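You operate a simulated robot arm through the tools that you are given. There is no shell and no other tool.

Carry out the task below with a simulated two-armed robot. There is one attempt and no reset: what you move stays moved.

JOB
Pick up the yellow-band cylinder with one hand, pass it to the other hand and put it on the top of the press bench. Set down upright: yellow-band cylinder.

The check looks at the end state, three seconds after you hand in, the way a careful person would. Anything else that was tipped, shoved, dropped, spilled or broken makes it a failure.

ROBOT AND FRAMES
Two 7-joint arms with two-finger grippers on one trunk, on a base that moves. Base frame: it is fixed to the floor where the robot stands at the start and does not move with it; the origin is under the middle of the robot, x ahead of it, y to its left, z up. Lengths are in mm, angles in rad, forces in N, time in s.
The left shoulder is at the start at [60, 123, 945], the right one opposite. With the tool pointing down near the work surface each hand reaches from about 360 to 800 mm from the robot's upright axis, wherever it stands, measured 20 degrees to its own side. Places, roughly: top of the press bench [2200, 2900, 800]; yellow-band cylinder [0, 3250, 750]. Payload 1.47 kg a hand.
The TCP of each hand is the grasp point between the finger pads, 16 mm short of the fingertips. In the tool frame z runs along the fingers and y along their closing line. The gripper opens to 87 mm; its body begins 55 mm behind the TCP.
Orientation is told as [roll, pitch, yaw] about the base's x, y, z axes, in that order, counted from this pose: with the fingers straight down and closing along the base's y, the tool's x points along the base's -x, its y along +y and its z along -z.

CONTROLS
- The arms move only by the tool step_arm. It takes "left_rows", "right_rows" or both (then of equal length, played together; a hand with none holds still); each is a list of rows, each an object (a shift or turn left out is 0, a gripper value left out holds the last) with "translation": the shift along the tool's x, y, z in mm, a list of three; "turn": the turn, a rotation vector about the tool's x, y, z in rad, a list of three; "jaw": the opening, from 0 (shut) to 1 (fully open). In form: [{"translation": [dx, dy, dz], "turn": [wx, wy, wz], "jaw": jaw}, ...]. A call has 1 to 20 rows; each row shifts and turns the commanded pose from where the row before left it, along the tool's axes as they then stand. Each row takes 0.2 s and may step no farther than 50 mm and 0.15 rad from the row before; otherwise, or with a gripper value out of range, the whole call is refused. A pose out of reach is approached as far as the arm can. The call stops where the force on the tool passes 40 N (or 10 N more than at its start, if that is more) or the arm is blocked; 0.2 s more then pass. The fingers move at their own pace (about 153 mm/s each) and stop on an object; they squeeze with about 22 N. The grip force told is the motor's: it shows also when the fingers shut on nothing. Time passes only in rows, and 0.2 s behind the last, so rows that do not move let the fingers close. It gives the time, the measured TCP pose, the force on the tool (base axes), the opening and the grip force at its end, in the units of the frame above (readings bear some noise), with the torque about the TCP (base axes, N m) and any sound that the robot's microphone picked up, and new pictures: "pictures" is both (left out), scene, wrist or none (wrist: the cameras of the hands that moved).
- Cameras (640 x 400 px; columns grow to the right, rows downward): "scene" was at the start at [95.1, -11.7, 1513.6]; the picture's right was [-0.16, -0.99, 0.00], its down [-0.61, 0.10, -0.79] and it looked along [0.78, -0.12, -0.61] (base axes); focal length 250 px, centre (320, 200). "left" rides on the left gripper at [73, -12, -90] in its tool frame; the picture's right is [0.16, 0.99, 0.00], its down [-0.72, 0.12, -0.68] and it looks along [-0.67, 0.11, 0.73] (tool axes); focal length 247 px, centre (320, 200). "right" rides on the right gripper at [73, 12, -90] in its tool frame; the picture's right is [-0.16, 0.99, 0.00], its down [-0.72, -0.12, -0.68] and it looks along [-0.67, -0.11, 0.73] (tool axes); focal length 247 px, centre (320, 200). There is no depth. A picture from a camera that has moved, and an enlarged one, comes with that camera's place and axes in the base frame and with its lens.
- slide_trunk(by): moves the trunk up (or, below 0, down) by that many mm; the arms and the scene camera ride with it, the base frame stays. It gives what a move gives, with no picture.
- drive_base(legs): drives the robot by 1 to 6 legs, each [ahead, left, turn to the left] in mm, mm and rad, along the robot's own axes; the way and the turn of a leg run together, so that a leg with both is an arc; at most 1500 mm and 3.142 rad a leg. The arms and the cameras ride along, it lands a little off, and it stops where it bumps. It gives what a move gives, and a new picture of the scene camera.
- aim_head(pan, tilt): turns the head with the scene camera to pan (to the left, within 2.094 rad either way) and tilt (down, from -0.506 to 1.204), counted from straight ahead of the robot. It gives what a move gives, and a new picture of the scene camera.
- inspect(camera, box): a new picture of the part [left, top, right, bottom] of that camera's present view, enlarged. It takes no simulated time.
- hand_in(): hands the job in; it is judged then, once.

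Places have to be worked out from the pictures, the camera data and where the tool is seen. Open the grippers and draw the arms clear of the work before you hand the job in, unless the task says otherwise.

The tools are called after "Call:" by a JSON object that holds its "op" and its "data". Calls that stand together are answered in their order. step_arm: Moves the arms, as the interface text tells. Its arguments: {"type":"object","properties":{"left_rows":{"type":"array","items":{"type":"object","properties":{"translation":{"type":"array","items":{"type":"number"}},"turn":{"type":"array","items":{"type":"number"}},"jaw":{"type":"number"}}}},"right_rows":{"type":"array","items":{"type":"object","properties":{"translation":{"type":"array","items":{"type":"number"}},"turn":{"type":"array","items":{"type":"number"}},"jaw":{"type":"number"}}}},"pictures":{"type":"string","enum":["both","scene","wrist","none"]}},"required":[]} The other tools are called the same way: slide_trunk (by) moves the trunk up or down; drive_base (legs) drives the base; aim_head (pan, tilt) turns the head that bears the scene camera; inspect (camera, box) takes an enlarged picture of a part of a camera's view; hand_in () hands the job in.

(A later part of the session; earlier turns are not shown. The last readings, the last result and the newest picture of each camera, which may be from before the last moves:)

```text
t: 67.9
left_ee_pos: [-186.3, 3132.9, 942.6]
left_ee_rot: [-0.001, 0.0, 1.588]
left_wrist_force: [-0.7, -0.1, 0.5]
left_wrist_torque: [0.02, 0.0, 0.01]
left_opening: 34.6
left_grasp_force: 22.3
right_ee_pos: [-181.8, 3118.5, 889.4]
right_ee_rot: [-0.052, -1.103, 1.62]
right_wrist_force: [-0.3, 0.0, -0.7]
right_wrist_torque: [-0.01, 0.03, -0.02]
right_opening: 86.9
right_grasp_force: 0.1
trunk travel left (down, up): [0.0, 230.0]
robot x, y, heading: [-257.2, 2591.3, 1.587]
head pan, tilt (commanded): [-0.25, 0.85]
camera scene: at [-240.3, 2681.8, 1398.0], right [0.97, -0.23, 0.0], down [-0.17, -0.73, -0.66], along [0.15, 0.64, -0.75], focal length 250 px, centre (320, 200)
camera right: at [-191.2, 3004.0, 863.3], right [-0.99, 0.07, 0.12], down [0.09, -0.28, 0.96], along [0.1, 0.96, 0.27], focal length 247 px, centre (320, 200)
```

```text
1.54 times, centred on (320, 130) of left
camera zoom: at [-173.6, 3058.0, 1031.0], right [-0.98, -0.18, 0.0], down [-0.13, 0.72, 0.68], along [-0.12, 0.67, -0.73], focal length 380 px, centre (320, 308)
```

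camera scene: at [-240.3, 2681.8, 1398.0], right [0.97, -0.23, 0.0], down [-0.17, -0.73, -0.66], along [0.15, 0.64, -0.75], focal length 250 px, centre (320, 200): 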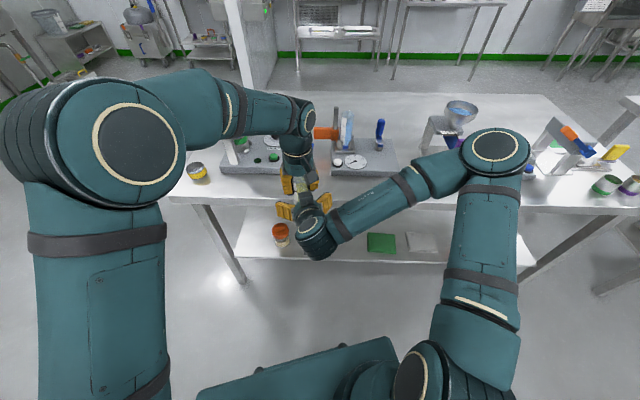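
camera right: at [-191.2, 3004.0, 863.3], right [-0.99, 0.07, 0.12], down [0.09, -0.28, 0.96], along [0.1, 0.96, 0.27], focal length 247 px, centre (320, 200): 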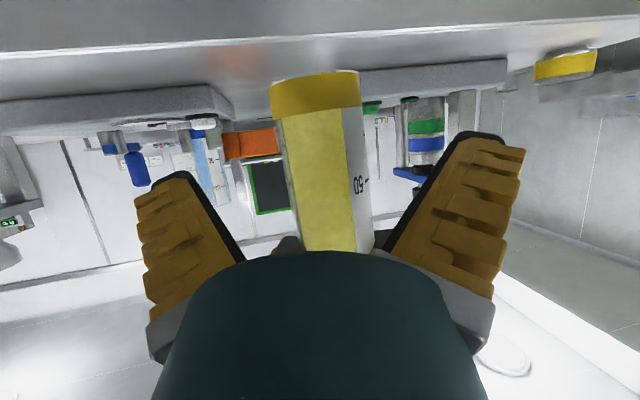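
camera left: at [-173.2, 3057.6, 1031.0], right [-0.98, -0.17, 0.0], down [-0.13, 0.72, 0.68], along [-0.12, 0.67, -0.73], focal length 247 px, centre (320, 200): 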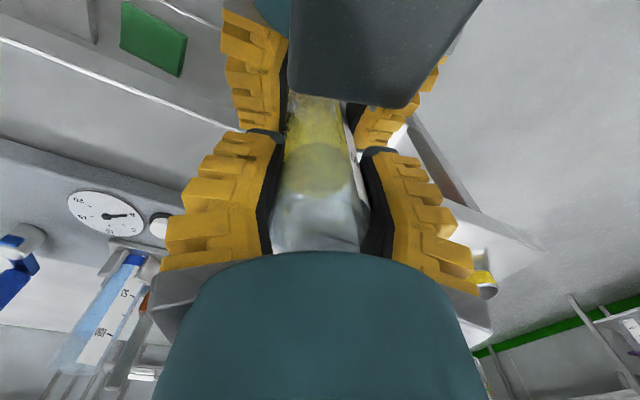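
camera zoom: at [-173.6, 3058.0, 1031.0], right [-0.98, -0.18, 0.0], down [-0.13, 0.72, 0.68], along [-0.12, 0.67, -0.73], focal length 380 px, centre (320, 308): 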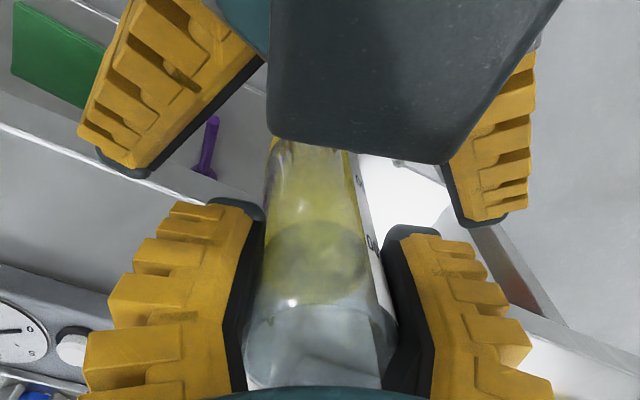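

The left hand holds the cylinder alone now. I back the right hand straight out horizontally and then swing it away to the right.

Call:
{"op": "step_arm", "data": {"right_rows": [{"translation": [6.75, 0, -13.4]}, {"translation": [6.75, 0, -13.4]}, {"translation": [9, 0, -17.9]}, {"translation": [9, 0, -17.9]}, {"translation": [4.5, 0, -9]}, {"translation": [0, -25, 0]}, {"translation": [0, -25, 0]}, {"translation": [0, -25, 0]}, {"translation": [0, -25, 0]}, {"translation": [0, -25, 0]}, {"translation": [0, -25, 0]}, {}], "pictures": "both"}}

Call:
{"op": "inspect", "data": {"camera": "scene", "box": [220, 120, 380, 220]}}

```text
t: 70.5
left_ee_pos: [-185.7, 3133.4, 942.1]
left_ee_rot: [0.001, 0.001, 1.587]
left_wrist_force: [-0.2, -0.1, -0.5]
left_wrist_torque: [-0.02, 0.02, 0.0]
left_opening: 34.2
left_grasp_force: 22.2
right_ee_pos: [-57.1, 3100.6, 886.8]
right_ee_rot: [-0.056, -1.103, 1.622]
right_wrist_force: [0.0, -0.3, 0.5]
right_wrist_torque: [-0.03, -0.02, 0.03]
right_opening: 86.8
right_grasp_force: 0.0
right hand out of reach, approached as far as the arm can: row 3, 4, 5, 6, 7, 8, 9
trunk travel left (down, up): [0.0, 230.0]
robot x, y, heading: [-258.4, 2590.8, 1.589]
head pan, tilt (commanded): [-0.25, 0.85]
camera scene: at [-240.3, 2682.0, 1398.0], right [0.97, -0.23, 0.0], down [-0.17, -0.73, -0.66], along [0.15, 0.64, -0.75], focal length 250 px, centre (320, 200)
camera right: at [-65.9, 2987.1, 859.7], right [-0.99, 0.07, 0.12], down [0.09, -0.28, 0.96], along [0.1, 0.96, 0.27], focal length 247 px, centre (320, 200)
```

scene: 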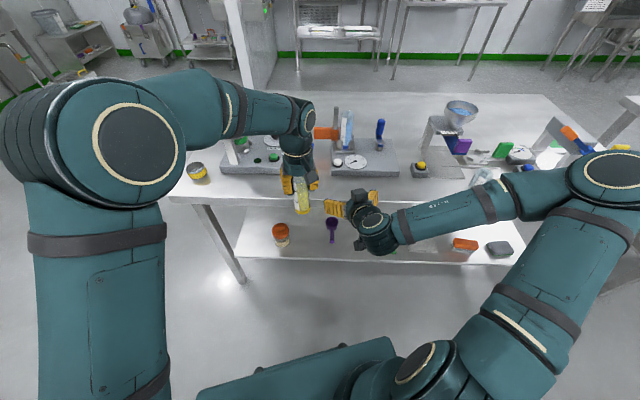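
right: 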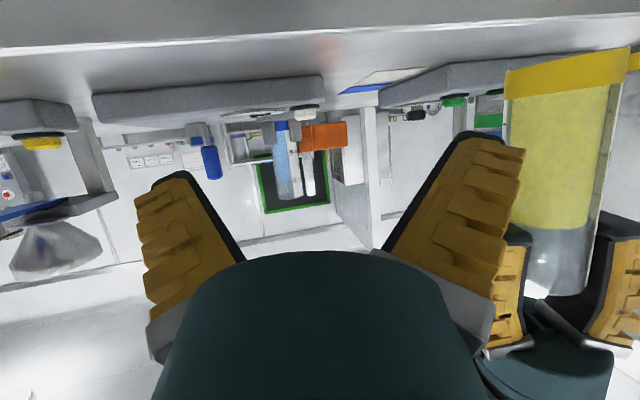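

```text
4.00 times, centred on (300, 170) of scene
camera zoom: at [-240.3, 2682.0, 1398.0], right [0.97, -0.23, 0.0], down [-0.17, -0.73, -0.66], along [0.15, 0.64, -0.75], focal length 1002 px, centre (400, 320)
```

zoom: 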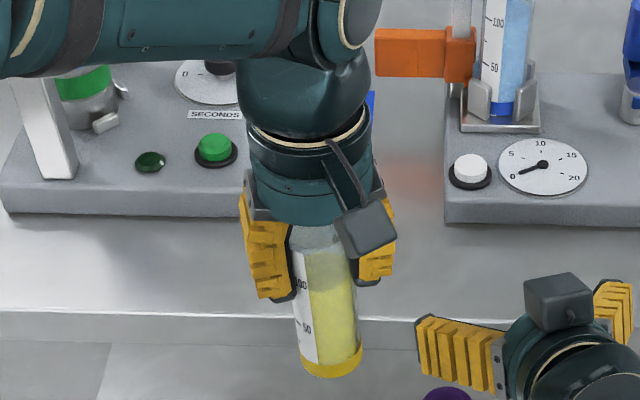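

The cylinder hangs upright in the left hand. Before driving I look toward the press bench to plan the route and find free bench space.

Call:
{"op": "aim_head", "data": {"pan": -1.3, "tilt": 0.35}}

Call:
{"op": "inspect", "data": {"camera": "scene", "box": [160, 60, 480, 260]}}

```text
t: 71.8
left_ee_pos: [-185.2, 3132.8, 941.9]
left_ee_rot: [0.001, 0.002, 1.588]
left_wrist_force: [0.0, -0.1, -1.0]
left_wrist_torque: [0.03, -0.01, 0.03]
left_opening: 34.1
left_grasp_force: 21.9
right_ee_pos: [-55.9, 3099.2, 884.8]
right_ee_rot: [-0.055, -1.104, 1.617]
right_wrist_force: [0.7, -0.1, -0.2]
right_wrist_torque: [0.02, 0.01, -0.04]
right_opening: 87.0
right_grasp_force: 0.2
trunk travel left (down, up): [0.0, 230.0]
robot x, y, heading: [-256.6, 2596.9, 1.587]
head pan, tilt (commanded): [-1.3, 0.351]
camera scene: at [-169.0, 2632.3, 1441.6], right [0.28, -0.96, 0.0], down [-0.33, -0.1, -0.94], along [0.9, 0.27, -0.34], focal length 250 px, centre (320, 200)
```

scene: 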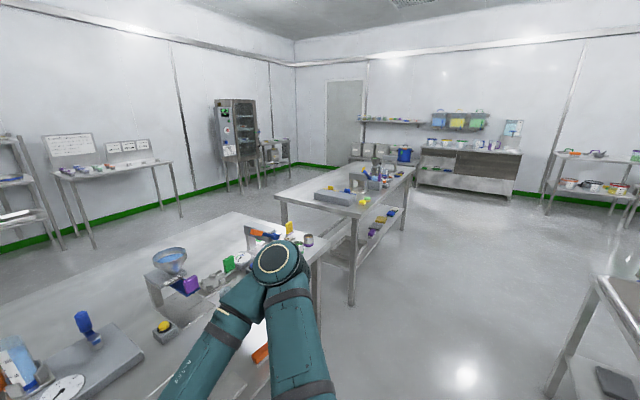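

```text
2.00 times, centred on (320, 160) of scene
camera zoom: at [-169.0, 2632.3, 1441.6], right [0.28, -0.96, 0.0], down [-0.33, -0.1, -0.94], along [0.9, 0.27, -0.34], focal length 501 px, centre (320, 280)
```

zoom: 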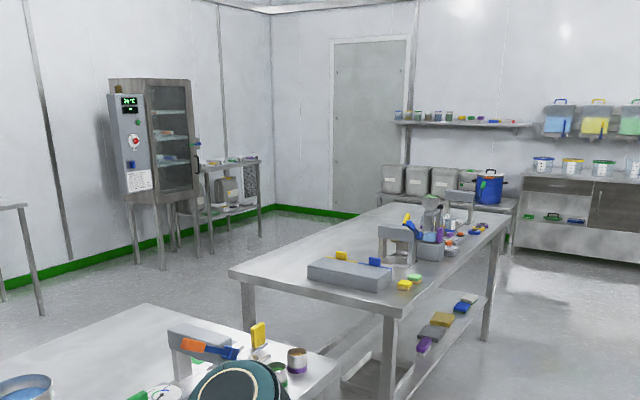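

Both tables and the bench share one rotated line (front edges run along heading −0.27, front line about 610 mm ahead of me). I first move the right hand further from the cylinder, close its fingers and level it back to vertical.

Call:
{"op": "step_arm", "data": {"right_rows": [{"translation": [0, -25, 0], "jaw": 1.0}, {"translation": [0, -25, 0]}, {"translation": [0, -25, 0]}, {"translation": [0, -25, 0]}, {"jaw": 0.3}, {"jaw": 0.3}, {"turn": [0, 0.14, 0]}, {"turn": [0, 0.14, 0]}, {"turn": [0, 0.14, 0]}, {"turn": [0, 0.14, 0]}, {"turn": [0, 0.14, 0]}, {"turn": [0, 0.14, 0]}, {"turn": [0, 0.14, 0]}, {"turn": [0, 0.12, 0]}, {}], "pictures": "none"}}

Call:
{"op": "slide_trunk", "data": {"by": 100}}

Call:
{"op": "aim_head", "data": {"pan": 0.0, "tilt": 0.8}}

```text
t: 75.0
left_ee_pos: [-185.9, 3130.9, 942.9]
left_ee_rot: [-0.001, 0.0, 1.587]
left_wrist_force: [0.4, 0.4, 0.1]
left_wrist_torque: [-0.03, -0.02, 0.01]
left_opening: 33.1
left_grasp_force: 22.3
right_ee_pos: [43.8, 3100.0, 886.9]
right_ee_rot: [-0.025, -0.002, 1.574]
right_wrist_force: [0.6, 0.5, 0.3]
right_wrist_torque: [0.0, -0.05, -0.02]
right_opening: 32.2
right_grasp_force: 5.0
trunk travel left (down, up): [0.0, 230.0]
robot x, y, heading: [-255.8, 2595.4, 1.591]
head pan, tilt (commanded): [-1.3, 0.351]
```

```text
t: 76.4
left_ee_pos: [-186.2, 3131.7, 1041.6]
left_ee_rot: [0.0, 0.0, 1.588]
left_wrist_force: [0.3, -0.3, -1.8]
left_wrist_torque: [0.0, 0.02, -0.02]
left_opening: 33.1
left_grasp_force: 22.5
right_ee_pos: [44.8, 3099.5, 986.6]
right_ee_rot: [-0.024, -0.003, 1.571]
right_wrist_force: [0.2, 1.1, 0.3]
right_wrist_torque: [0.03, 0.02, 0.01]
right_opening: 32.5
right_grasp_force: 4.2
trunk travel left (down, up): [-100.0, 130.0]
robot x, y, heading: [-257.3, 2590.7, 1.587]
head pan, tilt (commanded): [-1.3, 0.351]
```

```text
t: 77.8
left_ee_pos: [-185.0, 3132.1, 1043.5]
left_ee_rot: [0.0, 0.0, 1.589]
left_wrist_force: [0.0, 0.3, -1.5]
left_wrist_torque: [0.0, -0.02, -0.02]
left_opening: 32.9
left_grasp_force: 21.6
right_ee_pos: [44.5, 3100.3, 986.6]
right_ee_rot: [-0.025, -0.002, 1.571]
right_wrist_force: [-0.4, 0.4, 0.1]
right_wrist_torque: [0.01, 0.05, 0.0]
right_opening: 32.5
right_grasp_force: 5.0
trunk travel left (down, up): [-100.0, 130.0]
robot x, y, heading: [-258.9, 2592.0, 1.588]
head pan, tilt (commanded): [0.0, 0.799]
camera scene: at [-259.6, 2686.4, 1502.0], right [1.0, 0.02, 0.0], down [0.01, -0.72, -0.7], along [-0.01, 0.7, -0.72], focal length 250 px, centre (320, 200)
```

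scene: 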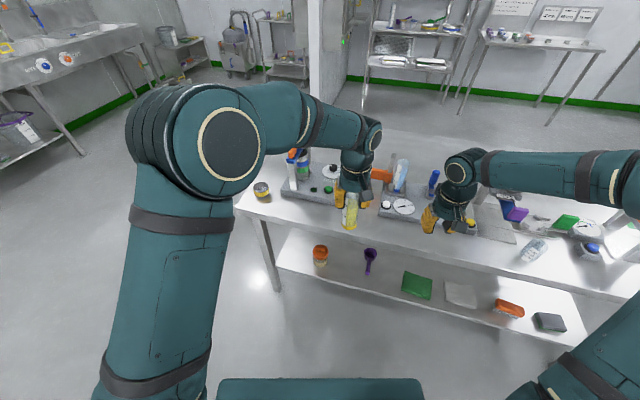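

The left grip's opening has drifted from 34.9 to 32.9 mm, so I check whether the cylinder is slipping in the pads.

Call:
{"op": "inspect", "data": {"camera": "scene", "box": [290, 140, 410, 240]}}

Call:
{"op": "inspect", "data": {"camera": "left", "box": [160, 0, 480, 260]}}

```text
4.00 times, centred on (350, 190) of scene
camera zoom: at [-259.6, 2686.4, 1502.0], right [1.0, 0.02, 0.0], down [0.01, -0.72, -0.7], along [-0.01, 0.7, -0.72], focal length 1002 px, centre (200, 240)
```

zoom: 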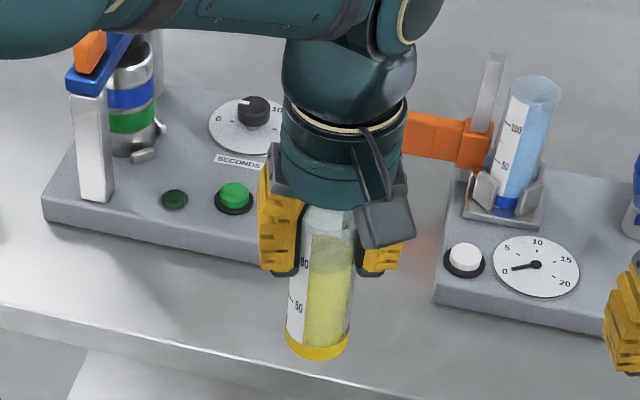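

```text
1.54 times, centred on (320, 130) of left
camera zoom: at [-173.6, 3058.0, 1131.0], right [-0.98, -0.18, 0.0], down [-0.13, 0.72, 0.68], along [-0.12, 0.67, -0.73], focal length 380 px, centre (320, 308)
```

zoom: 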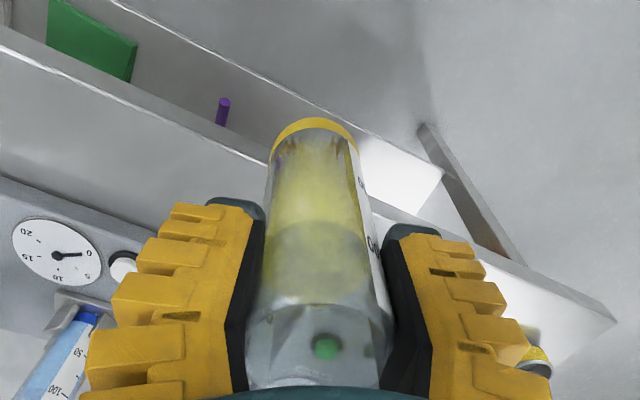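

The cylinder hasn't shifted in the pads and hangs upright. I turn to face square to the bench line and sidestep right along the corridor toward the press bench.

Call:
{"op": "drive_base", "data": {"legs": [[0, 0, -0.288], [0, -1200, 0]]}}

Call:
{"op": "aim_head", "data": {"pan": -0.7, "tilt": 0.5}}

```text
t: 89.3
left_ee_pos: [1086.1, 2798.2, 1042.9]
left_ee_rot: [0.0, 0.001, 1.326]
left_wrist_force: [-0.1, 0.1, -2.3]
left_wrist_torque: [0.02, 0.02, 0.0]
left_opening: 32.4
left_grasp_force: 22.0
right_ee_pos: [1299.7, 2707.0, 986.6]
right_ee_rot: [-0.024, -0.004, 1.31]
right_wrist_force: [-0.1, -0.7, -0.5]
right_wrist_torque: [-0.03, 0.01, 0.02]
right_opening: 32.0
right_grasp_force: 4.7
trunk travel left (down, up): [-100.0, 130.0]
robot x, y, heading: [876.0, 2297.1, 1.324]
head pan, tilt (commanded): [0.0, 0.799]
camera scene: at [897.9, 2386.7, 1502.0], right [0.97, -0.24, 0.0], down [-0.17, -0.7, -0.7], along [0.17, 0.68, -0.72], focal length 250 px, centre (320, 200)
```

scene: 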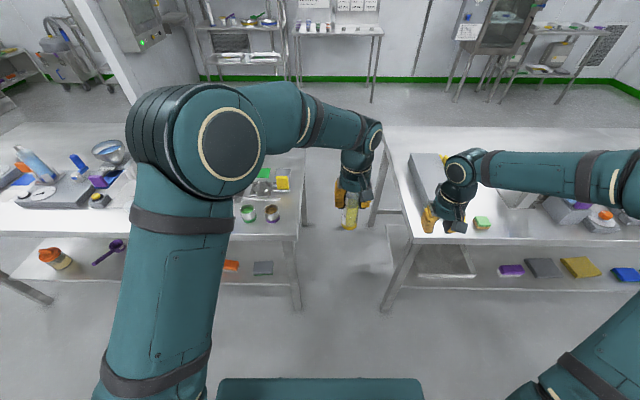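

```text
t: 90.4
left_ee_pos: [1085.9, 2797.5, 1041.5]
left_ee_rot: [-0.003, 0.001, 1.326]
left_wrist_force: [0.2, 0.3, -1.3]
left_wrist_torque: [0.02, 0.01, -0.01]
left_opening: 32.5
left_grasp_force: 22.3
right_ee_pos: [1299.7, 2707.2, 986.8]
right_ee_rot: [-0.024, -0.004, 1.309]
right_wrist_force: [-0.3, -0.7, 0.4]
right_wrist_torque: [0.02, -0.01, 0.03]
right_opening: 32.4
right_grasp_force: 4.6
trunk travel left (down, up): [-100.0, 130.0]
robot x, y, heading: [874.7, 2298.8, 1.33]
head pan, tilt (commanded): [-0.7, 0.499]
camera scene: at [951.9, 2361.8, 1528.0], right [0.59, -0.81, 0.0], down [-0.39, -0.28, -0.88], along [0.71, 0.51, -0.48], focal length 250 px, centre (320, 200)
```

scene: 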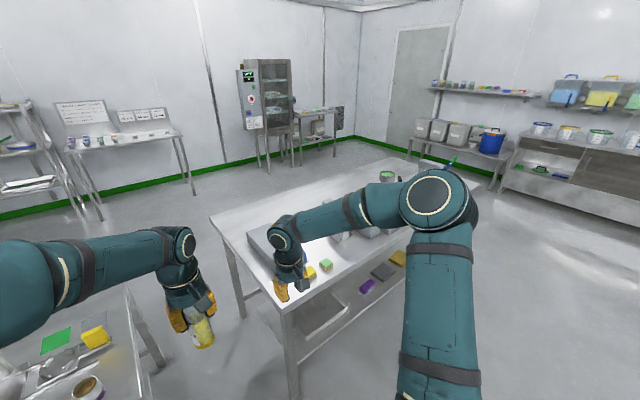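

I am at the gap between the table and the press bench. I continue sidestepping right about 900 mm to stand before the bench's middle and look at it.

Call:
{"op": "drive_base", "data": {"legs": [[0, -900, -0.03]]}}

Call:
{"op": "aim_head", "data": {"pan": 0.0, "tilt": 0.6}}

Call:
{"op": "aim_head", "data": {"pan": -0.45, "tilt": 0.6}}

```text
t: 98.7
left_ee_pos: [1974.9, 2551.0, 1043.8]
left_ee_rot: [0.003, 0.0, 1.279]
left_wrist_force: [0.3, 1.3, -1.5]
left_wrist_torque: [-0.01, 0.01, -0.01]
left_opening: 32.2
left_grasp_force: 21.7
right_ee_pos: [2185.3, 2449.4, 985.9]
right_ee_rot: [-0.027, -0.004, 1.266]
right_wrist_force: [0.3, -0.5, 0.0]
right_wrist_torque: [0.0, -0.01, 0.02]
right_opening: 32.5
right_grasp_force: 4.9
trunk travel left (down, up): [-100.0, 130.0]
robot x, y, heading: [1742.3, 2056.5, 1.28]
head pan, tilt (commanded): [-0.7, 0.499]
camera scene: at [1822.7, 2120.7, 1528.0], right [0.55, -0.84, 0.0], down [-0.4, -0.26, -0.88], along [0.73, 0.48, -0.48], focal length 250 px, centre (320, 200)
```

scene: 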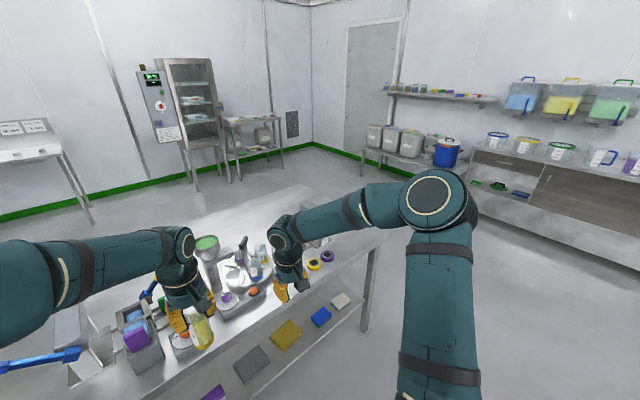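

```text
t: 99.7
left_ee_pos: [1976.1, 2550.5, 1042.9]
left_ee_rot: [0.0, 0.0, 1.282]
left_wrist_force: [0.4, -1.4, -1.8]
left_wrist_torque: [0.02, -0.04, 0.02]
left_opening: 32.2
left_grasp_force: 22.2
right_ee_pos: [2186.0, 2449.5, 986.2]
right_ee_rot: [-0.026, -0.002, 1.264]
right_wrist_force: [0.5, 0.1, 0.3]
right_wrist_torque: [0.01, 0.03, -0.01]
right_opening: 32.2
right_grasp_force: 4.4
trunk travel left (down, up): [-100.0, 130.0]
robot x, y, heading: [1745.5, 2055.5, 1.278]
head pan, tilt (commanded): [0.0, 0.6]
camera scene: at [1771.8, 2155.5, 1518.9], right [0.96, -0.29, 0.0], down [-0.16, -0.54, -0.83], along [0.24, 0.79, -0.56], focal length 250 px, centre (320, 200)
```

scene: 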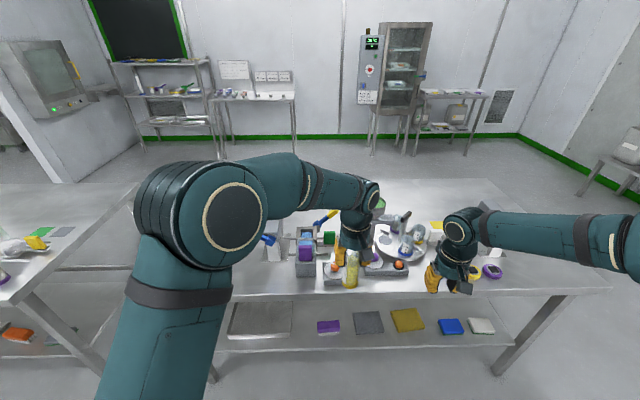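

```text
t: 100.6
left_ee_pos: [1976.1, 2550.2, 1041.8]
left_ee_rot: [-0.001, 0.0, 1.281]
left_wrist_force: [-0.3, -0.5, -2.3]
left_wrist_torque: [0.0, -0.01, -0.01]
left_opening: 32.3
left_grasp_force: 22.0
right_ee_pos: [2184.9, 2449.4, 987.6]
right_ee_rot: [-0.024, -0.003, 1.265]
right_wrist_force: [-1.1, -0.1, -0.5]
right_wrist_torque: [0.0, 0.0, 0.0]
right_opening: 32.3
right_grasp_force: 4.8
trunk travel left (down, up): [-100.0, 130.0]
robot x, y, heading: [1740.9, 2060.0, 1.279]
head pan, tilt (commanded): [-0.45, 0.6]
camera scene: at [1806.1, 2136.1, 1518.9], right [0.74, -0.67, 0.0], down [-0.38, -0.42, -0.83], along [0.56, 0.61, -0.56], focal length 250 px, centre (320, 200)
```

scene: 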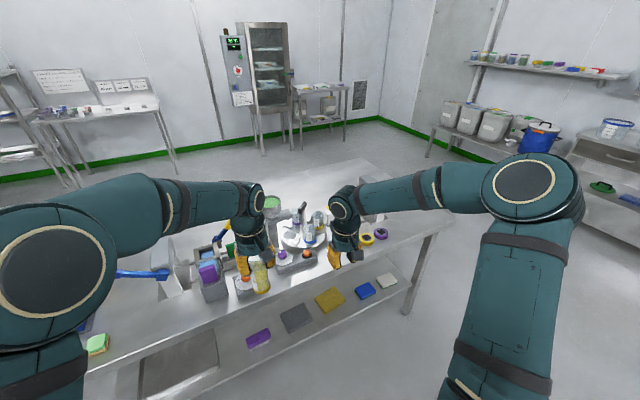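

The bench's front-right end looks free: lids sit at about e≈1750 along the bench while its right end is at ≈2100. I sidestep right another 870 mm to face that area.

Call:
{"op": "drive_base", "data": {"legs": [[0, -870, 0.02]]}}

Call:
{"op": "aim_head", "data": {"pan": 0.15, "tilt": 0.65}}

Call:
{"op": "inspect", "data": {"camera": "scene", "box": [220, 120, 460, 270]}}

```text
t: 108.6
left_ee_pos: [2800.9, 2313.2, 1043.3]
left_ee_rot: [0.001, 0.0, 1.296]
left_wrist_force: [-0.6, 0.2, -1.3]
left_wrist_torque: [0.0, 0.02, 0.02]
left_opening: 32.6
left_grasp_force: 22.2
right_ee_pos: [3011.6, 2215.7, 986.7]
right_ee_rot: [-0.025, -0.004, 1.277]
right_wrist_force: [0.2, -1.0, -0.9]
right_wrist_torque: [-0.04, -0.01, -0.02]
right_opening: 32.4
right_grasp_force: 4.1
trunk travel left (down, up): [-100.0, 130.0]
robot x, y, heading: [2572.1, 1820.1, 1.297]
head pan, tilt (commanded): [-0.45, 0.6]
camera scene: at [2637.9, 1896.1, 1518.9], right [0.75, -0.66, 0.0], down [-0.37, -0.42, -0.82], along [0.55, 0.62, -0.57], focal length 250 px, centre (320, 200)
```

scene: 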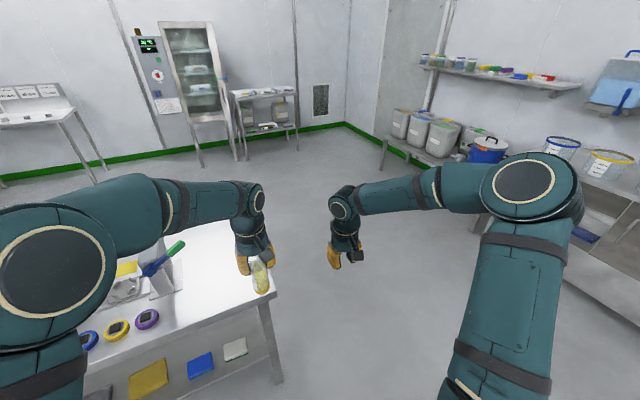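

```text
t: 109.6
left_ee_pos: [2800.7, 2313.4, 1043.5]
left_ee_rot: [0.001, 0.0, 1.299]
left_wrist_force: [-0.9, -0.9, -1.2]
left_wrist_torque: [-0.03, 0.0, -0.02]
left_opening: 32.4
left_grasp_force: 22.0
right_ee_pos: [3011.6, 2216.0, 986.4]
right_ee_rot: [-0.024, -0.003, 1.28]
right_wrist_force: [0.1, 0.6, 0.2]
right_wrist_torque: [0.0, 0.0, 0.01]
right_opening: 32.1
right_grasp_force: 4.9
trunk travel left (down, up): [-100.0, 130.0]
robot x, y, heading: [2576.9, 1819.9, 1.293]
head pan, tilt (commanded): [0.15, 0.649]
camera scene: at [2590.0, 1916.0, 1514.6], right [0.99, -0.12, 0.0], down [-0.08, -0.6, -0.8], along [0.1, 0.79, -0.6], focal length 250 px, centre (320, 200)
```

scene: 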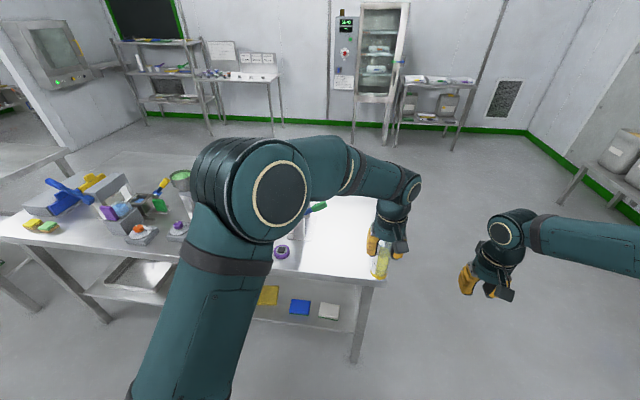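

```text
2.67 times, centred on (340, 195) of scene
camera zoom: at [2590.0, 1916.0, 1514.6], right [0.99, -0.12, 0.0], down [-0.08, -0.6, -0.8], along [0.1, 0.79, -0.6], focal length 668 px, centre (267, 213)
```

zoom: 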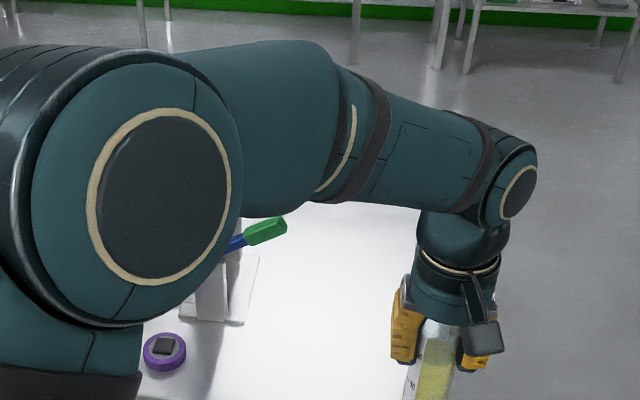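

The bench's right-front area is bare (nearest lid ~190 mm, press stand ~110 mm from my chosen spot at about (2748, 2496)). I drive ahead 80 mm to bring that spot comfortably within the left hand's reach.

Call:
{"op": "drive_base", "data": {"legs": [[80, 0, 0]]}}

Call:
{"op": "aim_head", "data": {"pan": 0.0, "tilt": 0.8}}

```text
t: 110.7
left_ee_pos: [2821.9, 2390.7, 1041.6]
left_ee_rot: [0.001, 0.003, 1.299]
left_wrist_force: [-0.4, -0.5, -1.1]
left_wrist_torque: [-0.05, 0.0, 0.01]
left_opening: 32.1
left_grasp_force: 22.1
right_ee_pos: [3033.2, 2293.2, 986.2]
right_ee_rot: [-0.024, -0.004, 1.279]
right_wrist_force: [0.5, -0.1, 0.1]
right_wrist_torque: [-0.01, 0.01, -0.02]
right_opening: 32.5
right_grasp_force: 4.1
trunk travel left (down, up): [-100.0, 130.0]
robot x, y, heading: [2598.5, 1895.1, 1.298]
head pan, tilt (commanded): [0.15, 0.649]
camera scene: at [2611.5, 1993.1, 1514.5], right [0.99, -0.12, 0.0], down [-0.07, -0.6, -0.8], along [0.1, 0.79, -0.61], focal length 250 px, centre (320, 200)
```

scene: 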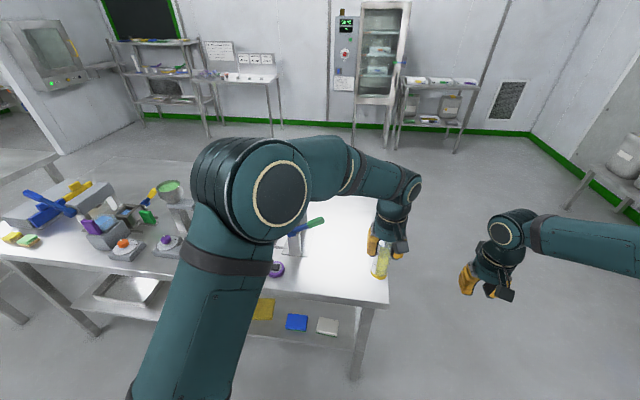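

```text
t: 111.4
left_ee_pos: [2822.3, 2390.0, 1043.0]
left_ee_rot: [-0.001, 0.001, 1.298]
left_wrist_force: [0.0, -0.1, -1.4]
left_wrist_torque: [-0.01, 0.01, -0.01]
left_opening: 32.2
left_grasp_force: 21.5
right_ee_pos: [3034.1, 2292.3, 987.1]
right_ee_rot: [-0.023, -0.002, 1.282]
right_wrist_force: [-0.7, 0.5, 0.8]
right_wrist_torque: [-0.01, 0.01, -0.01]
right_opening: 32.0
right_grasp_force: 4.8
trunk travel left (down, up): [-100.0, 130.0]
robot x, y, heading: [2593.8, 1894.8, 1.297]
head pan, tilt (commanded): [0.0, 0.799]
camera scene: at [2622.1, 1983.1, 1502.1], right [0.96, -0.27, 0.0], down [-0.19, -0.69, -0.7], along [0.19, 0.67, -0.72], focal length 250 px, centre (320, 200)
```

scene: 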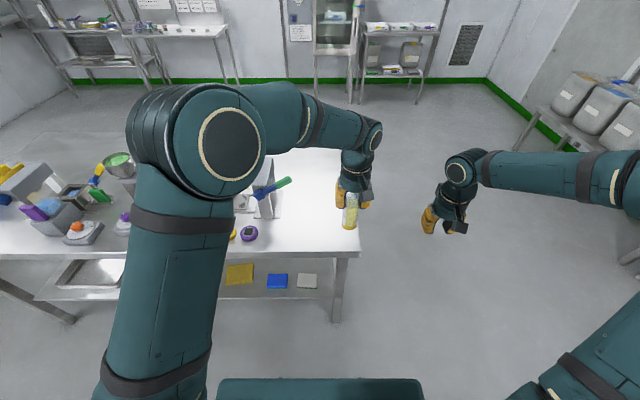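

I move the left hand at its current height to above the target spot at about (2757, 2493).

Call:
{"op": "step_arm", "data": {"left_rows": [{"translation": [-16.4, 18, 0]}, {"translation": [-16.4, 18, 0]}, {"translation": [-16.4, 18, 0]}, {"translation": [-16.4, 18, 0]}, {"translation": [-16.4, 18, 0]}, {}], "pictures": "both"}}

Call:
{"op": "inspect", "data": {"camera": "scene", "box": [230, 130, 390, 240]}}

```text
t: 112.8
left_ee_pos: [2757.0, 2493.0, 1040.1]
left_ee_rot: [0.0, 0.001, 1.295]
left_wrist_force: [0.4, -0.3, -2.4]
left_wrist_torque: [0.01, 0.02, -0.05]
left_opening: 32.2
left_grasp_force: 22.2
right_ee_pos: [3032.6, 2291.3, 985.3]
right_ee_rot: [-0.025, -0.004, 1.282]
right_wrist_force: [0.2, 0.5, -0.9]
right_wrist_torque: [0.03, -0.02, -0.01]
right_opening: 32.2
right_grasp_force: 4.1
trunk travel left (down, up): [-100.0, 130.0]
robot x, y, heading: [2594.4, 1892.8, 1.293]
head pan, tilt (commanded): [0.0, 0.799]
camera scene: at [2622.4, 1982.9, 1502.1], right [0.96, -0.27, 0.0], down [-0.19, -0.69, -0.7], along [0.19, 0.67, -0.72], focal length 250 px, centre (320, 200)
camera left: at [2747.0, 2417.8, 1129.3], right [-0.99, 0.11, 0.0], down [0.08, 0.73, 0.68], along [0.08, 0.68, -0.73], focal length 247 px, centre (320, 200)
```

scene: 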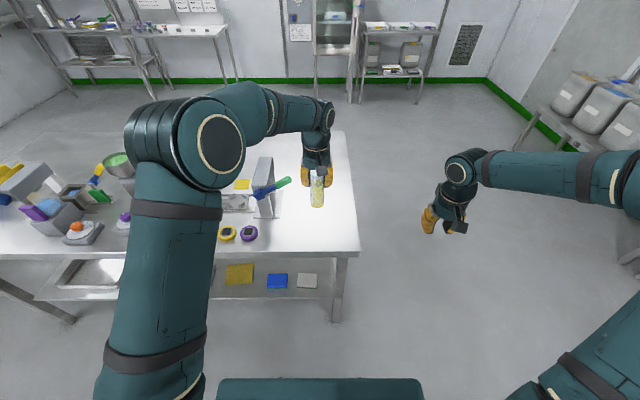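
left: 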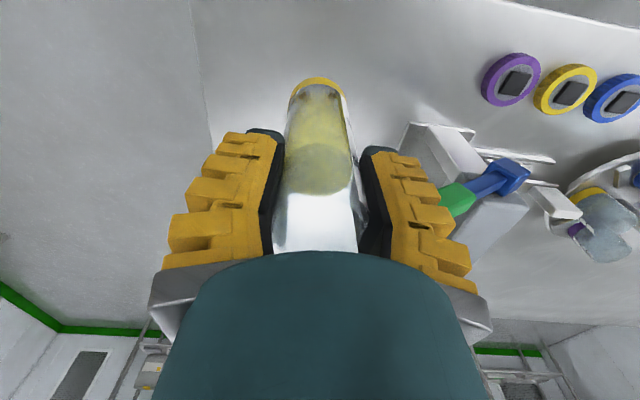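

```text
3.64 times, centred on (310, 185) of scene
camera zoom: at [2622.4, 1982.9, 1502.1], right [0.96, -0.27, 0.0], down [-0.19, -0.69, -0.7], along [0.19, 0.67, -0.72], focal length 911 px, centre (356, 254)
```

zoom: 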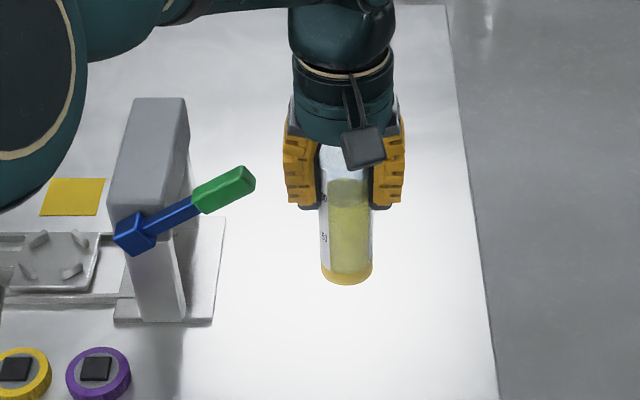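

The press lever's green tip turns out to be only ~80 mm left of the hand at z≈1030, so I shift 40 mm toward the bench's right end (still ~95 mm from it) and slightly forward, then descend 80 mm.

Call:
{"op": "step_arm", "data": {"left_rows": [{"translation": [3.7, -10, 0]}, {"translation": [3.7, -10, 0]}, {"translation": [3.7, -10, 0]}, {"translation": [3.7, -10, 0]}, {"translation": [0, 0, 16]}, {"translation": [0, 0, 16]}, {"translation": [0, 0, 16]}, {"translation": [0, 0, 16]}, {"translation": [0, 0, 16]}, {}], "pictures": "both"}}

Call:
{"op": "inspect", "data": {"camera": "scene", "box": [230, 150, 390, 260]}}

Call:
{"op": "inspect", "data": {"camera": "left", "box": [200, 20, 460, 220]}}

```text
t: 115.0
left_ee_pos: [2792.5, 2467.4, 960.9]
left_ee_rot: [0.0, 0.0, 1.3]
left_wrist_force: [-1.0, -0.1, -1.8]
left_wrist_torque: [-0.01, -0.01, 0.03]
left_opening: 32.3
left_grasp_force: 21.7
right_ee_pos: [3032.4, 2291.3, 986.4]
right_ee_rot: [-0.024, -0.003, 1.279]
right_wrist_force: [0.4, -0.1, -0.3]
right_wrist_torque: [-0.01, 0.02, -0.03]
right_opening: 32.3
right_grasp_force: 4.1
trunk travel left (down, up): [-100.0, 130.0]
robot x, y, heading: [2600.0, 1892.2, 1.299]
head pan, tilt (commanded): [0.0, 0.799]
camera scene: at [2622.1, 1983.1, 1502.1], right [0.96, -0.27, 0.0], down [-0.19, -0.69, -0.7], along [0.19, 0.67, -0.72], focal length 250 px, centre (320, 200)
camera left: at [2782.4, 2392.8, 1049.7], right [-0.99, 0.11, 0.0], down [0.08, 0.73, 0.68], along [0.08, 0.68, -0.73], focal length 247 px, centre (320, 200)
```

scene: 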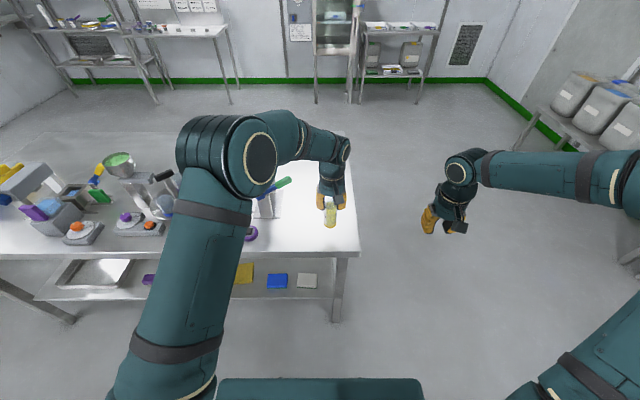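
left: 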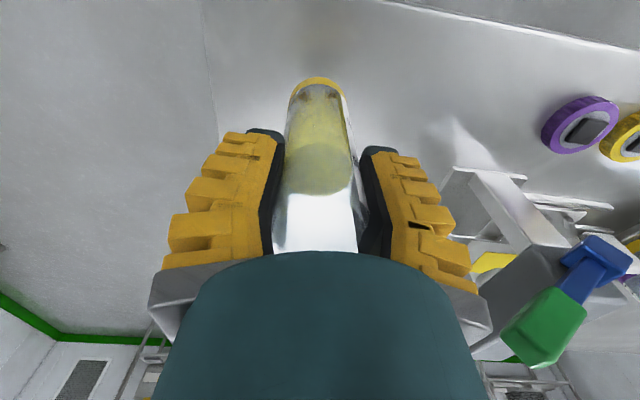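

```text
3.64 times, centred on (310, 205) of scene
camera zoom: at [2622.1, 1983.1, 1502.1], right [0.96, -0.27, 0.0], down [-0.19, -0.69, -0.7], along [0.19, 0.67, -0.72], focal length 911 px, centre (356, 182)
```

zoom: 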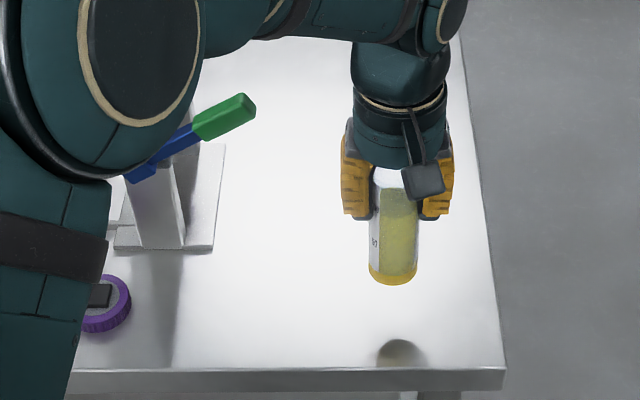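

```text
2.00 times, centred on (330, 120) of left
camera zoom: at [2782.4, 2392.8, 1049.7], right [-0.99, 0.11, 0.0], down [0.08, 0.73, 0.68], along [0.08, 0.68, -0.73], focal length 494 px, centre (300, 360)
```

zoom: 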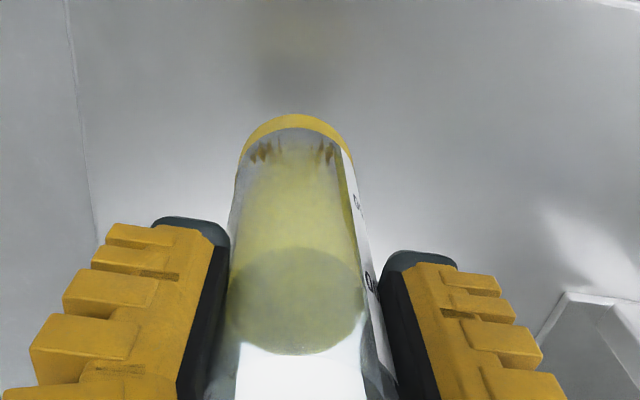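

The hand is above a bare patch with the lever well clear. I move 30 mm deeper onto the bench and descend another 36 mm, then will creep down to contact.

Call:
{"op": "step_arm", "data": {"left_rows": [{"translation": [-15, 0, 0]}, {"translation": [-15, 0, 0]}, {"translation": [0, 0, 12]}, {"translation": [0, 0, 12]}, {"translation": [0, 0, 12]}, {}], "pictures": "wrist"}}

Call:
{"op": "inspect", "data": {"camera": "scene", "box": [270, 180, 390, 260]}}

```text
t: 116.4
left_ee_pos: [2800.2, 2495.9, 926.6]
left_ee_rot: [-0.001, -0.001, 1.298]
left_wrist_force: [0.2, -0.1, -2.0]
left_wrist_torque: [-0.04, 0.0, -0.03]
left_opening: 32.1
left_grasp_force: 21.4
right_ee_pos: [3032.8, 2292.4, 986.5]
right_ee_rot: [-0.024, -0.002, 1.281]
right_wrist_force: [0.6, -0.4, 0.7]
right_wrist_torque: [-0.03, 0.01, 0.0]
right_opening: 32.3
right_grasp_force: 4.7
trunk travel left (down, up): [-100.0, 130.0]
robot x, y, heading: [2596.1, 1892.1, 1.296]
head pan, tilt (commanded): [0.0, 0.799]
camera left: at [2790.4, 2421.2, 1014.3], right [-0.99, 0.11, 0.0], down [0.08, 0.73, 0.68], along [0.08, 0.68, -0.73], focal length 247 px, centre (320, 200)
```

left: 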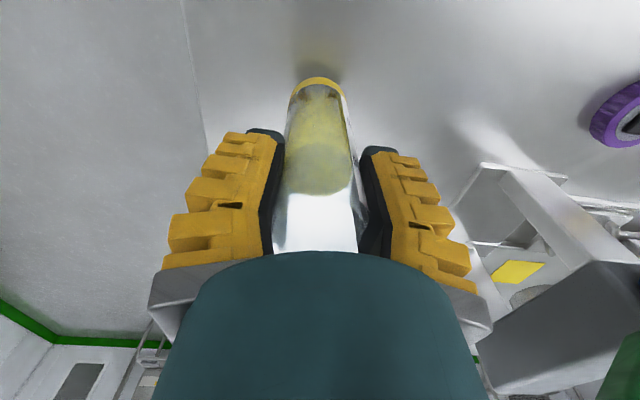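

```text
5.00 times, centred on (330, 220) of scene
camera zoom: at [2622.1, 1983.2, 1502.0], right [0.96, -0.27, 0.0], down [-0.19, -0.69, -0.7], along [0.19, 0.67, -0.72], focal length 1252 px, centre (270, 100)
```

zoom: 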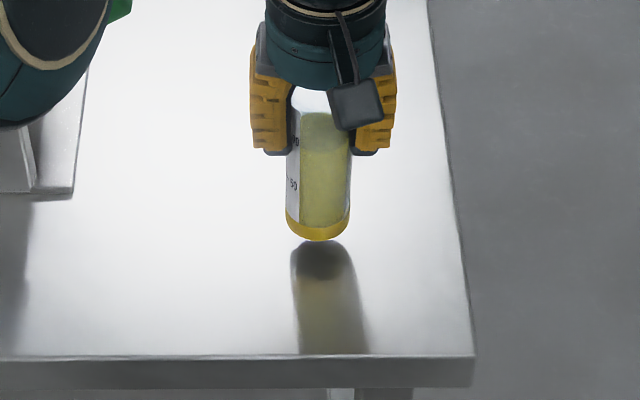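

The reflection under the cylinder suggests roughly 15 mm to go. I creep down 12 mm.

Call:
{"op": "step_arm", "data": {"left_rows": [{"translation": [0, 0, 4]}, {"translation": [0, 0, 4]}, {"translation": [0, 0, 4]}, {}], "pictures": "none"}}

Call:
{"op": "inspect", "data": {"camera": "scene", "box": [270, 180, 390, 260]}}

```text
t: 117.4
left_ee_pos: [2799.9, 2496.1, 914.3]
left_ee_rot: [0.001, 0.0, 1.298]
left_wrist_force: [0.3, 0.4, -2.1]
left_wrist_torque: [-0.03, 0.04, 0.01]
left_opening: 32.2
left_grasp_force: 22.1
right_ee_pos: [3032.0, 2291.6, 986.6]
right_ee_rot: [-0.024, -0.002, 1.281]
right_wrist_force: [-0.7, -0.6, 0.0]
right_wrist_torque: [-0.03, 0.0, -0.03]
right_opening: 32.4
right_grasp_force: 4.3
trunk travel left (down, up): [-100.0, 130.0]
robot x, y, heading: [2597.1, 1895.8, 1.297]
head pan, tilt (commanded): [0.0, 0.799]
```

```text
5.00 times, centred on (330, 220) of scene
camera zoom: at [2622.2, 1983.3, 1502.0], right [0.96, -0.27, 0.0], down [-0.19, -0.69, -0.7], along [0.19, 0.67, -0.72], focal length 1252 px, centre (270, 100)
```

zoom: 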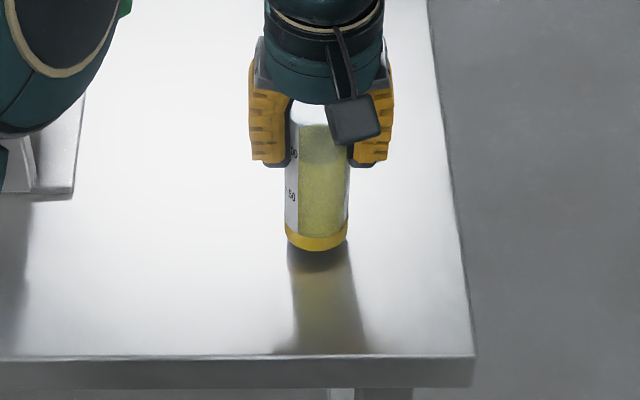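

About 8–10 mm remain by the reflection. I creep down 6 mm more with force readings.

Call:
{"op": "step_arm", "data": {"left_rows": [{"translation": [0, 0, 2]}, {"translation": [0, 0, 2]}, {"translation": [0, 0, 2]}, {}], "pictures": "none"}}

Call:
{"op": "inspect", "data": {"camera": "scene", "box": [300, 200, 360, 240]}}

```text
t: 118.4
left_ee_pos: [2799.7, 2496.0, 908.5]
left_ee_rot: [0.0, -0.001, 1.299]
left_wrist_force: [-0.7, 0.0, -1.2]
left_wrist_torque: [-0.01, -0.02, -0.04]
left_opening: 32.1
left_grasp_force: 21.6
right_ee_pos: [3031.4, 2292.4, 985.3]
right_ee_rot: [-0.024, -0.005, 1.28]
right_wrist_force: [1.3, 0.5, 0.3]
right_wrist_torque: [0.01, 0.01, -0.04]
right_opening: 32.3
right_grasp_force: 3.7
trunk travel left (down, up): [-100.0, 130.0]
robot x, y, heading: [2592.7, 1893.9, 1.297]
head pan, tilt (commanded): [0.0, 0.799]
```

```text
10.00 times, centred on (330, 220) of scene
camera zoom: at [2622.2, 1983.3, 1502.0], right [0.96, -0.27, 0.0], down [-0.19, -0.69, -0.7], along [0.19, 0.67, -0.72], focal length 2505 px, centre (220, 0)
```

zoom: 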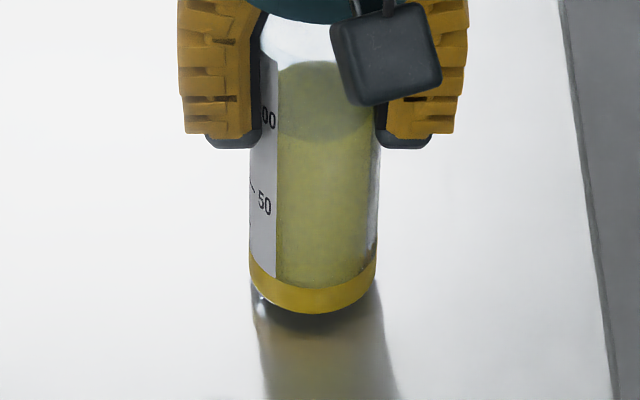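

Only about 3–4 mm remain. I lower in 1 mm steps and watch the vertical force.

Call:
{"op": "step_arm", "data": {"left_rows": [{"translation": [0, 0, 1]}, {"translation": [0, 0, 1]}, {"translation": [0, 0, 1]}, {}], "pictures": "none"}}

Call:
{"op": "inspect", "data": {"camera": "scene", "box": [300, 200, 360, 240]}}

```text
t: 119.4
left_ee_pos: [2800.8, 2496.3, 906.0]
left_ee_rot: [-0.001, -0.001, 1.3]
left_wrist_force: [-0.9, 0.0, -1.7]
left_wrist_torque: [0.01, 0.01, -0.01]
left_opening: 32.2
left_grasp_force: 21.7
right_ee_pos: [3032.8, 2293.1, 987.5]
right_ee_rot: [-0.025, -0.003, 1.281]
right_wrist_force: [-0.3, -0.8, -0.5]
right_wrist_torque: [-0.01, 0.01, -0.01]
right_opening: 32.3
right_grasp_force: 4.0
trunk travel left (down, up): [-100.0, 130.0]
robot x, y, heading: [2597.6, 1899.5, 1.296]
head pan, tilt (commanded): [0.0, 0.799]
```

```text
10.00 times, centred on (330, 220) of scene
camera zoom: at [2622.2, 1983.3, 1502.0], right [0.96, -0.27, 0.0], down [-0.19, -0.69, -0.7], along [0.19, 0.67, -0.72], focal length 2505 px, centre (220, 0)
```

zoom: 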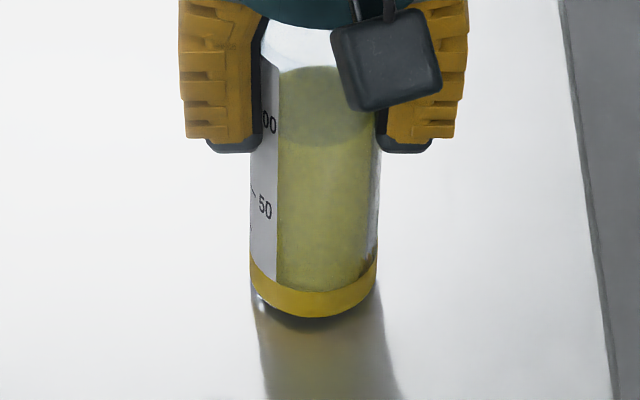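

Still hanging freely (−1.7 N). I lower another 3 mm.

Call:
{"op": "step_arm", "data": {"left_rows": [{"translation": [0, 0, 1]}, {"translation": [0, 0, 1]}, {"translation": [0, 0, 1]}, {}], "pictures": "none"}}

Call:
{"op": "inspect", "data": {"camera": "scene", "box": [300, 200, 360, 240]}}

```text
t: 120.4
left_ee_pos: [2799.5, 2496.2, 903.2]
left_ee_rot: [0.001, -0.001, 1.299]
left_wrist_force: [-0.4, -0.4, -1.7]
left_wrist_torque: [-0.04, 0.01, -0.02]
left_opening: 32.0
left_grasp_force: 21.9
right_ee_pos: [3032.7, 2292.9, 986.6]
right_ee_rot: [-0.025, -0.002, 1.281]
right_wrist_force: [-0.1, -0.9, 0.1]
right_wrist_torque: [0.0, 0.02, 0.0]
right_opening: 32.3
right_grasp_force: 5.2
trunk travel left (down, up): [-100.0, 130.0]
robot x, y, heading: [2597.2, 1895.9, 1.291]
head pan, tilt (commanded): [0.0, 0.799]
```

```text
10.00 times, centred on (330, 220) of scene
camera zoom: at [2622.2, 1983.3, 1502.0], right [0.96, -0.27, 0.0], down [-0.19, -0.69, -0.7], along [0.19, 0.67, -0.72], focal length 2505 px, centre (220, 0)
```

zoom: 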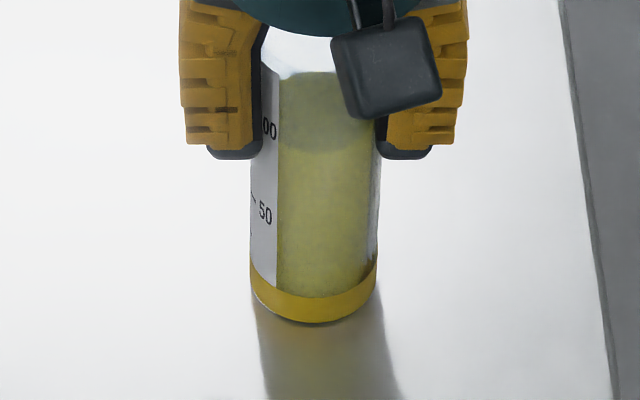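

The dark gap has nearly vanished, so contact is imminent. I lower 2 mm more in fine steps.

Call:
{"op": "step_arm", "data": {"left_rows": [{"translation": [0, 0, 0.7]}, {"translation": [0, 0, 0.7]}, {"translation": [0, 0, 0.6]}, {}], "pictures": "none"}}

Call:
{"op": "inspect", "data": {"camera": "scene", "box": [300, 200, 360, 240]}}

```text
t: 121.4
left_ee_pos: [2800.8, 2496.7, 901.8]
left_ee_rot: [-0.002, -0.003, 1.296]
left_wrist_force: [1.7, -0.2, 10.2]
left_wrist_torque: [0.22, -0.13, 0.03]
left_opening: 33.3
left_grasp_force: 22.0
right_ee_pos: [3032.6, 2290.9, 986.7]
right_ee_rot: [-0.024, -0.005, 1.281]
right_wrist_force: [0.3, 0.2, -0.4]
right_wrist_torque: [-0.01, 0.0, 0.0]
right_opening: 32.1
right_grasp_force: 4.4
trunk travel left (down, up): [-100.0, 130.0]
robot x, y, heading: [2602.8, 1895.9, 1.295]
head pan, tilt (commanded): [0.0, 0.799]
```

```text
10.00 times, centred on (330, 220) of scene
camera zoom: at [2622.1, 1982.3, 1502.2], right [0.96, -0.27, 0.0], down [-0.19, -0.69, -0.7], along [0.19, 0.67, -0.72], focal length 2505 px, centre (220, 0)
```

zoom: 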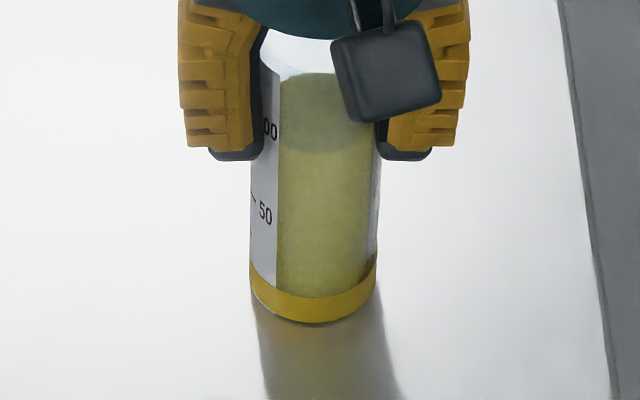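

Contact: the force rose to +10 N, so the cylinder stands on the bench. I ease up slightly to lighten the load, then open the left gripper gradually.

Call:
{"op": "step_arm", "data": {"left_rows": [{"translation": [0, 0, -0.6]}, {}, {}], "pictures": "none"}}

```text
t: 122.2
left_ee_pos: [2800.6, 2495.4, 901.4]
left_ee_rot: [0.0, -0.002, 1.299]
left_wrist_force: [3.3, 0.8, 9.2]
left_wrist_torque: [0.34, -0.13, -0.04]
left_opening: 34.1
left_grasp_force: 21.8
right_ee_pos: [3032.3, 2291.8, 986.0]
right_ee_rot: [-0.024, -0.004, 1.282]
right_wrist_force: [0.0, 0.4, -0.5]
right_wrist_torque: [0.02, -0.02, -0.01]
right_opening: 32.3
right_grasp_force: 4.1
trunk travel left (down, up): [-100.0, 130.0]
robot x, y, heading: [2598.6, 1890.9, 1.301]
head pan, tilt (commanded): [0.0, 0.799]
```

The load is still 9 N; I raise another millimetre to relieve it before opening.

Call:
{"op": "step_arm", "data": {"left_rows": [{"translation": [0, 0, -0.8]}, {}, {}], "pictures": "none"}}

Call:
{"op": "inspect", "data": {"camera": "scene", "box": [300, 200, 360, 240]}}

```text
t: 123.0
left_ee_pos: [2799.1, 2494.9, 902.1]
left_ee_rot: [0.001, 0.0, 1.298]
left_wrist_force: [0.9, 1.1, 4.5]
left_wrist_torque: [0.16, -0.08, -0.01]
left_opening: 33.1
left_grasp_force: 22.3
right_ee_pos: [3032.4, 2291.6, 985.7]
right_ee_rot: [-0.024, -0.003, 1.28]
right_wrist_force: [0.0, 0.7, 0.0]
right_wrist_torque: [0.0, 0.03, -0.01]
right_opening: 32.3
right_grasp_force: 4.2
trunk travel left (down, up): [-100.0, 130.0]
robot x, y, heading: [2597.4, 1893.0, 1.298]
head pan, tilt (commanded): [0.0, 0.799]
```

```text
10.00 times, centred on (330, 220) of scene
camera zoom: at [2622.2, 1982.9, 1502.0], right [0.96, -0.27, 0.0], down [-0.19, -0.69, -0.7], along [0.19, 0.67, -0.72], focal length 2505 px, centre (220, 0)
```

zoom: 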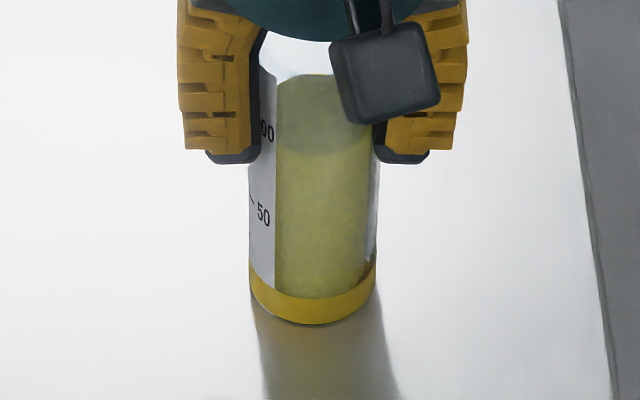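

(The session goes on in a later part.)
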